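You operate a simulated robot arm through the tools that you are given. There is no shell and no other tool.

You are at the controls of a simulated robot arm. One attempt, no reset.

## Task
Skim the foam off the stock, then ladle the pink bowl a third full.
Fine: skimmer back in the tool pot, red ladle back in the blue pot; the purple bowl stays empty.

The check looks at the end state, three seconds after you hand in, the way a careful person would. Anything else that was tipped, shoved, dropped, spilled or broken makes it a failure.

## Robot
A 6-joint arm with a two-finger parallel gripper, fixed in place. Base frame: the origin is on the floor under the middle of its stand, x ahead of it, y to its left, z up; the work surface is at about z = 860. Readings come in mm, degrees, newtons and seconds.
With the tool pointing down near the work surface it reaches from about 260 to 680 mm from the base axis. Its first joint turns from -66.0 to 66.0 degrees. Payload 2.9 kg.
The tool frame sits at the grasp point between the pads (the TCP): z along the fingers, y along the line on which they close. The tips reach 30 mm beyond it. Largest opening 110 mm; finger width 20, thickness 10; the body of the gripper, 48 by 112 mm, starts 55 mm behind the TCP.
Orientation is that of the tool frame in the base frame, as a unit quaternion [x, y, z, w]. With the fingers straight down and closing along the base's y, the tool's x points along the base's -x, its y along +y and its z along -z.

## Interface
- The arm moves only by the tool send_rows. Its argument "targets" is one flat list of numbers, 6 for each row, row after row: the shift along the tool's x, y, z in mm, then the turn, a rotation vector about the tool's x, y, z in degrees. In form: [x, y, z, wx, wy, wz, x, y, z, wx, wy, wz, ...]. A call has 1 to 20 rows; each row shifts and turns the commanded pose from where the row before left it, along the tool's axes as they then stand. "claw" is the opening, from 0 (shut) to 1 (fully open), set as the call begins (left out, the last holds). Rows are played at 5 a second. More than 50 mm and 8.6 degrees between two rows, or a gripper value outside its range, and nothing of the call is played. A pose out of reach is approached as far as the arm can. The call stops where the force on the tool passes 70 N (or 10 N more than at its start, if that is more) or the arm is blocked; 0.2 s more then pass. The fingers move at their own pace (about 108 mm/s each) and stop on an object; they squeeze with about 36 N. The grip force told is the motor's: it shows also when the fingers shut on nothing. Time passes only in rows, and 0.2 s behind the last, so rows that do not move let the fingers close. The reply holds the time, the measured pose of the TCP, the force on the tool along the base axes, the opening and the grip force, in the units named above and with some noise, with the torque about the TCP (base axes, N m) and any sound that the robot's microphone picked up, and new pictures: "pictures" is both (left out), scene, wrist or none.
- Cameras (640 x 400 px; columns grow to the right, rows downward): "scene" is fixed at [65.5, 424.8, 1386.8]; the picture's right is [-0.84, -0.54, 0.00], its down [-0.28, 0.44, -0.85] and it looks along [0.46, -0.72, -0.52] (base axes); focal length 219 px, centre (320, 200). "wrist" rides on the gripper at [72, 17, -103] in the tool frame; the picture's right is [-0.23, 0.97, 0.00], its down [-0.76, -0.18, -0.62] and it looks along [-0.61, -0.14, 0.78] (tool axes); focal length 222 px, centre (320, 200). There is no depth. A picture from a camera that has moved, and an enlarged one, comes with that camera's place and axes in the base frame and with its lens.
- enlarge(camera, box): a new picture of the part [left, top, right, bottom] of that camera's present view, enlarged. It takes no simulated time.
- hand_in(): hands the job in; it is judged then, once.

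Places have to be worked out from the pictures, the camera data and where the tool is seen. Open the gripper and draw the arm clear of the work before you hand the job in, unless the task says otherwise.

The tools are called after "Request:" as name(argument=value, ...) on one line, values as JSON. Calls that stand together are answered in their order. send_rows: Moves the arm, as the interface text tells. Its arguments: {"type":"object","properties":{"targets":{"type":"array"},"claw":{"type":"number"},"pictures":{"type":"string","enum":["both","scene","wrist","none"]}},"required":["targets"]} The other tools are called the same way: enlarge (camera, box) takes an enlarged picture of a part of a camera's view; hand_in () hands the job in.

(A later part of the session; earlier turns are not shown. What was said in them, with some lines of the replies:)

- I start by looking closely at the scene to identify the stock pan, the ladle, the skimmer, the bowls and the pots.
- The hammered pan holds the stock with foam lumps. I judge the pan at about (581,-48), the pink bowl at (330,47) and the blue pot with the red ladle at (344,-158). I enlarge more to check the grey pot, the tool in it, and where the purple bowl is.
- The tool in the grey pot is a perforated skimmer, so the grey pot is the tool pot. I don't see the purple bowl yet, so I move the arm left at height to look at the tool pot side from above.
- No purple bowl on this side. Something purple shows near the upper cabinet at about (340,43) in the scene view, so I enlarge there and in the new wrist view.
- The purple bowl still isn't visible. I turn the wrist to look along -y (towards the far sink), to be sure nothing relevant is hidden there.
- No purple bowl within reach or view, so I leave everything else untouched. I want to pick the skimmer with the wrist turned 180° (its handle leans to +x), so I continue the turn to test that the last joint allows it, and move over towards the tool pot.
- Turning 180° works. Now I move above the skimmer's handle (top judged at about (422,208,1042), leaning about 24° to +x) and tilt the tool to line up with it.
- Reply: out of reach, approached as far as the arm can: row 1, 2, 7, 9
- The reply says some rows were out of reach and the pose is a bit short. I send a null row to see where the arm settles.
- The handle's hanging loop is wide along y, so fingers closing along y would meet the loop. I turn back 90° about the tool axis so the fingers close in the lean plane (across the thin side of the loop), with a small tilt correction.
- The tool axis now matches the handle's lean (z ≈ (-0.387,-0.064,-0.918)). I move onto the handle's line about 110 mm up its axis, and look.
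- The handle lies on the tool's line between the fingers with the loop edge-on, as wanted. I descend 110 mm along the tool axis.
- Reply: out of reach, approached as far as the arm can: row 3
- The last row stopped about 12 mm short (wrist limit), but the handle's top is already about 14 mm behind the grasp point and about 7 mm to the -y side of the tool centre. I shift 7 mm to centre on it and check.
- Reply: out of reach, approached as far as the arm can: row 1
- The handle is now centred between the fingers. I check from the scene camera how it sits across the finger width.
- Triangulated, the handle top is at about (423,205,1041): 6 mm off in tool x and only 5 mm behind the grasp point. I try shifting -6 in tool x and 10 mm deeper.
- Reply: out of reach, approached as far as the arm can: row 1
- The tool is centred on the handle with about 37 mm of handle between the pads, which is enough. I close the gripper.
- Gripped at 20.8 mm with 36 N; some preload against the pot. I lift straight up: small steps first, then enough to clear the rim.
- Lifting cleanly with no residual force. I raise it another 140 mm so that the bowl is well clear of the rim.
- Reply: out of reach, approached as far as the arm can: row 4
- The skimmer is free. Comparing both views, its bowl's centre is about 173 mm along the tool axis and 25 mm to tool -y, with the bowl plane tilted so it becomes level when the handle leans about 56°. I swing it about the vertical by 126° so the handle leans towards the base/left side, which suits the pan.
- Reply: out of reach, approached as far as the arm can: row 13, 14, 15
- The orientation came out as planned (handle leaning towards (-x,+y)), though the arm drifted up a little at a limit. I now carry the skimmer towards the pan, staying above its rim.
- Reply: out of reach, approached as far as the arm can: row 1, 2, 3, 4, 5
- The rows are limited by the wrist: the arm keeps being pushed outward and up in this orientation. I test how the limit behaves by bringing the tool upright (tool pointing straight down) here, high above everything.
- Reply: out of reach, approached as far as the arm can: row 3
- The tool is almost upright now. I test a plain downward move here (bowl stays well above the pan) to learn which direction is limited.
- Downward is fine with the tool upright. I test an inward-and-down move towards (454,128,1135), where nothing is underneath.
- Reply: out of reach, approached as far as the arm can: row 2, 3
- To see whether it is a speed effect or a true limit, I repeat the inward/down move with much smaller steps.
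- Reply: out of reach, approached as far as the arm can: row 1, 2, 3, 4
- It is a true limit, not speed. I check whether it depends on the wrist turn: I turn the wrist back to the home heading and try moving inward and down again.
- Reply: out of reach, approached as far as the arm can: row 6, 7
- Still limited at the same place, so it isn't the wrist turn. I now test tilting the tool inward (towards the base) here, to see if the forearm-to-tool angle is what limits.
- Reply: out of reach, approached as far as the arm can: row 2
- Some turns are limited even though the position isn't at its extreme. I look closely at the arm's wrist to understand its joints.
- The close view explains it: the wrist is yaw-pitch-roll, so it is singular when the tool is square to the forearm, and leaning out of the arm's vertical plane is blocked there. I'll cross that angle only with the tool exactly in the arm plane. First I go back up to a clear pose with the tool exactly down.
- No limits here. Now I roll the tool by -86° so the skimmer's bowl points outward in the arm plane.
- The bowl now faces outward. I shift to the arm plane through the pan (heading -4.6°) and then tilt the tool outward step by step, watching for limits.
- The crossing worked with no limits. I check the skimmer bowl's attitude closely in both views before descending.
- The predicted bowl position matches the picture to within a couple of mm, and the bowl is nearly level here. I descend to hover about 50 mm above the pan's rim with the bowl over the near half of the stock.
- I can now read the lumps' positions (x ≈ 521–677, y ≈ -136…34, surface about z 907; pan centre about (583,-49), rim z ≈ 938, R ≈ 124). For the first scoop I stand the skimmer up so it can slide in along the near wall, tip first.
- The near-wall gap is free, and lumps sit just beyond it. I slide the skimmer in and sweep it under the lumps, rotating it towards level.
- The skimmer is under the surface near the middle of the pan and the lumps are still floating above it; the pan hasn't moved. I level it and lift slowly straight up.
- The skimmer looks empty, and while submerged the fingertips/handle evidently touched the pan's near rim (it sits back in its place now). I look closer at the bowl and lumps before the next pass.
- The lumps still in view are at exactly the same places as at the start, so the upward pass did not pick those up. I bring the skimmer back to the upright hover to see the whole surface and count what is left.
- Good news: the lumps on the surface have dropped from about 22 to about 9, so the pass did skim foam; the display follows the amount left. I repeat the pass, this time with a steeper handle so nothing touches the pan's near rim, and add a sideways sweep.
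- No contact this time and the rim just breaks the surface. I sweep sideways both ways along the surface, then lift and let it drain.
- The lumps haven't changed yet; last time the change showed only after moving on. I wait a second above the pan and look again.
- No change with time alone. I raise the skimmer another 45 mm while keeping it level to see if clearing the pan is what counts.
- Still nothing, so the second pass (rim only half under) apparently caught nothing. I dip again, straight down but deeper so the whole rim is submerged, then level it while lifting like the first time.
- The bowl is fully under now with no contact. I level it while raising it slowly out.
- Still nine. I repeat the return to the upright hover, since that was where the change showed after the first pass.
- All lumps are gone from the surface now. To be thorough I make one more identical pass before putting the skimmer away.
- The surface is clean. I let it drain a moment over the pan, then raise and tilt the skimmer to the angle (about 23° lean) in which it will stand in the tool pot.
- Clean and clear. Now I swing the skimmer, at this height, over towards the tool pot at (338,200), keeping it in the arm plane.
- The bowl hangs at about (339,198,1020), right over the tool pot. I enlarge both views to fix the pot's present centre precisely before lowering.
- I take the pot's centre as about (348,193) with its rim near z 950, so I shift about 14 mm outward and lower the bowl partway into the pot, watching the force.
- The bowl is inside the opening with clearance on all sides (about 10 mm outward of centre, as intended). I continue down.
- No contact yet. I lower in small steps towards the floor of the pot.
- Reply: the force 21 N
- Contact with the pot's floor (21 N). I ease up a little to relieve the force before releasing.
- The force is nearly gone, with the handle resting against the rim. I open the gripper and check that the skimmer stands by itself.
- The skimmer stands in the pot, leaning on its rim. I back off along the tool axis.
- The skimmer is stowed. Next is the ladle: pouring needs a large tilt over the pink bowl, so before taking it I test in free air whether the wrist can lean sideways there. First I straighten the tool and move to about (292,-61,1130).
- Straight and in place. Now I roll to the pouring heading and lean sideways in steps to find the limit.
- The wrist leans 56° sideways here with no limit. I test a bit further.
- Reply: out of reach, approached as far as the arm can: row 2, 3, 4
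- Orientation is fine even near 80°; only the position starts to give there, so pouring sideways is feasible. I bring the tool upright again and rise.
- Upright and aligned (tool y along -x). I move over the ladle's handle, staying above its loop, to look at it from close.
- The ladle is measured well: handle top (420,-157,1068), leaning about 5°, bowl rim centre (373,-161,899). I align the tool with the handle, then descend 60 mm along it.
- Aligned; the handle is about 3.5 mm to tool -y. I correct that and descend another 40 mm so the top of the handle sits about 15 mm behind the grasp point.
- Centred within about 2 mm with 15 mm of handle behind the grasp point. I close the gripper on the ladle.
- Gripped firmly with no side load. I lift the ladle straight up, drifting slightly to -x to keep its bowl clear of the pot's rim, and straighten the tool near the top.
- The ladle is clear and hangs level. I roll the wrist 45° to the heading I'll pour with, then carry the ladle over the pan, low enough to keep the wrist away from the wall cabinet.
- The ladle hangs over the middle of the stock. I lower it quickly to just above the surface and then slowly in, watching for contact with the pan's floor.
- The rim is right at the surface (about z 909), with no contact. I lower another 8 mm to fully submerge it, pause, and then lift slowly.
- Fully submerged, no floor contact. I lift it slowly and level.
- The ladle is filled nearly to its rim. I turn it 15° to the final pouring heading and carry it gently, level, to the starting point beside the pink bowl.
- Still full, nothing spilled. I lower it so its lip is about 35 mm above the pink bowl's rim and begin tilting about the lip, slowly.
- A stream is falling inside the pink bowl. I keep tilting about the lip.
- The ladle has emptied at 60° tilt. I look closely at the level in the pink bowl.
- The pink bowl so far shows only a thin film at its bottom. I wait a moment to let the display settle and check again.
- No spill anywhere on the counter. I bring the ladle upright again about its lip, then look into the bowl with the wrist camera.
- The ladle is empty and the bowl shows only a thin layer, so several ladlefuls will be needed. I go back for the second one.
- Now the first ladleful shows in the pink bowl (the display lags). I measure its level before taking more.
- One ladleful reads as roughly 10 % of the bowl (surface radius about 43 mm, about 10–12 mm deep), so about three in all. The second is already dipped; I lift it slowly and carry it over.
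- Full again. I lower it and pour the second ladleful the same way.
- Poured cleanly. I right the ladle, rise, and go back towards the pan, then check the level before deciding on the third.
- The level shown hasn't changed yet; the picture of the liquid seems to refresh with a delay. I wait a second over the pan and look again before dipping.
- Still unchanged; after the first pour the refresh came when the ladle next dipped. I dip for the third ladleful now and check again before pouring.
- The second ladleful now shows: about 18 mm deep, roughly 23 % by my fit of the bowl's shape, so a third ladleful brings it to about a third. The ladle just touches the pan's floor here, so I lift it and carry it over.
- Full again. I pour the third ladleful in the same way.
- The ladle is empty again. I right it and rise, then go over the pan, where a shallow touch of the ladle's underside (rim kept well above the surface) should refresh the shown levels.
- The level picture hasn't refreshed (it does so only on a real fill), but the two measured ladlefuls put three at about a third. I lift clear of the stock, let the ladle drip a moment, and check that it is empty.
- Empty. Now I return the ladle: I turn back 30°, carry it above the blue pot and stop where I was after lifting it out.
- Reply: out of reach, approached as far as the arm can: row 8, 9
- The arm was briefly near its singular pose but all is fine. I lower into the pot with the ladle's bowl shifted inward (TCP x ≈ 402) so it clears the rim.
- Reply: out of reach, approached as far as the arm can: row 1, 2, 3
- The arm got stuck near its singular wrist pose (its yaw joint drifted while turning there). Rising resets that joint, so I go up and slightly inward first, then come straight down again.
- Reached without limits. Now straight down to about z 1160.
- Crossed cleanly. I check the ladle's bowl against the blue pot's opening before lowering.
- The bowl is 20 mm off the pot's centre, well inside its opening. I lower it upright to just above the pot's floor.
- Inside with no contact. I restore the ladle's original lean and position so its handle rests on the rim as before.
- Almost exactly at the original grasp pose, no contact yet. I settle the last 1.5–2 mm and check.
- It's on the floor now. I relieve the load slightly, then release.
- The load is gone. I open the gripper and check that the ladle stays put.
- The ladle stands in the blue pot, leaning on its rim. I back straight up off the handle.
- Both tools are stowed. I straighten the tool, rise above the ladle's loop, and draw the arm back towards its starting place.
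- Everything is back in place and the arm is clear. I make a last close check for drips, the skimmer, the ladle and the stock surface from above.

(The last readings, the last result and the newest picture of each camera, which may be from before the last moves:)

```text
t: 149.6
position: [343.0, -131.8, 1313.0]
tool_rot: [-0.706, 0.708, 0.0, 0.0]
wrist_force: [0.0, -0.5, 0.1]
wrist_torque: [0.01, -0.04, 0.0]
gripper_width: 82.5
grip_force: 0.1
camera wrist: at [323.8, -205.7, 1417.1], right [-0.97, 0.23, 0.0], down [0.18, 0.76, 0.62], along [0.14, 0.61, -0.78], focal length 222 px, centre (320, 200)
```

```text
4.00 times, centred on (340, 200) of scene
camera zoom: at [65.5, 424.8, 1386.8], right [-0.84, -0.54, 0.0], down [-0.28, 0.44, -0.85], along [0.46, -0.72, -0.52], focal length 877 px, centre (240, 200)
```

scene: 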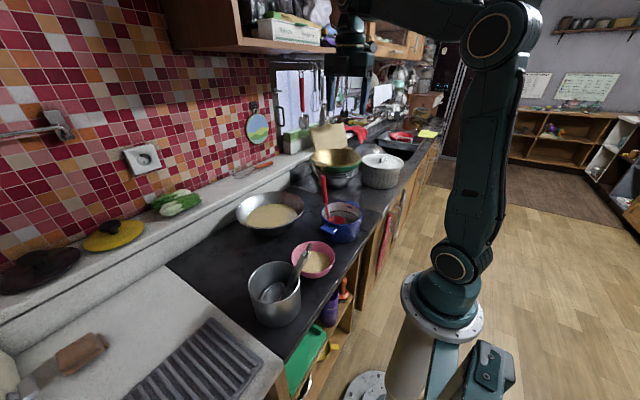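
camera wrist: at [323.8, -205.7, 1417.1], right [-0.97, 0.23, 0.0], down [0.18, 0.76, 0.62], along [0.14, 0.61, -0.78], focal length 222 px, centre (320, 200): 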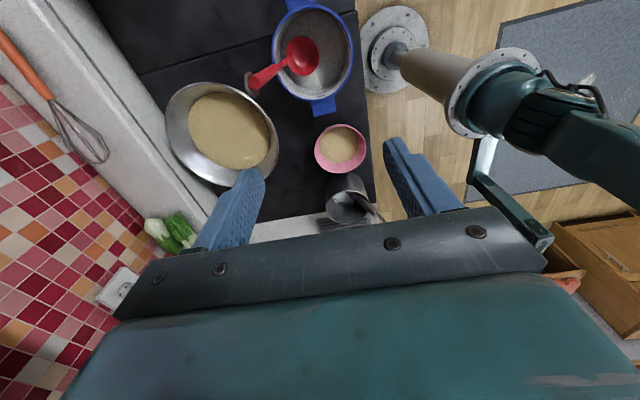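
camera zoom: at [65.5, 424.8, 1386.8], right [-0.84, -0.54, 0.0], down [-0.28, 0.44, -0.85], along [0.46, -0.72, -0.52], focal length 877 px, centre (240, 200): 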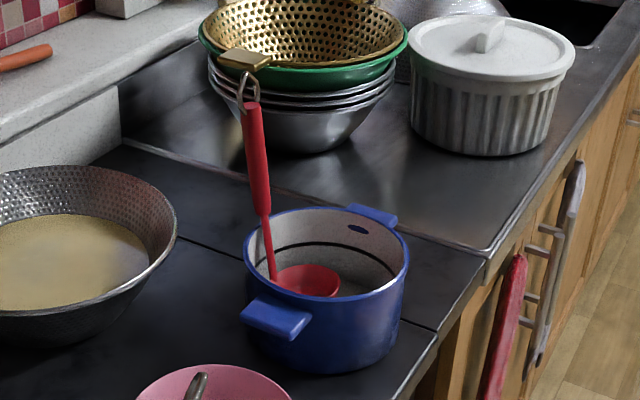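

No drips or shifted items. The stock is clear of foam, the skimmer is in the tool pot, the red ladle is in the blue pot and the gripper is open and clear. The pink bowl has had three full ladlefuls, which I estimate at a third; its picture still shows the level after two. I hand the job in.

Request:
hand_in()

```text
The job is handed in.
```

I skimmed the foam, poured three full ladlefuls of stock into the pink bowl, and handed the job in. The bowl's final level is an estimate.

- **Pink bowl:** The rendered level only refreshed when the ladle dipped again, so my last view still shows two ladlefuls, about 21–23% by volume. Three should come to about 31–35%, with the surface roughly half-way up the side because the bowl is rounded.
- **Foam:** The surface looked clear after three passes, and I made a fourth to be sure. No foam was visible on the skimmer or the counter afterwards.
- **Tools:** The skimmer is back in the tool pot and the red ladle is in the blue pot, each leaning on the rim. The gripper is open and the arm is drawn back.
- **Contact and movement:** The tool pot shifted by about 5 mm when I gripped the skimmer. During the first skimming pass the handle or fingertips pressed on the pan's near rim, and the pan settled back where it was. I saw no spills.
- **Purple bowl:** I never found one. The only purple container in view was a tumbler on the lower shelf, which I did not touch.
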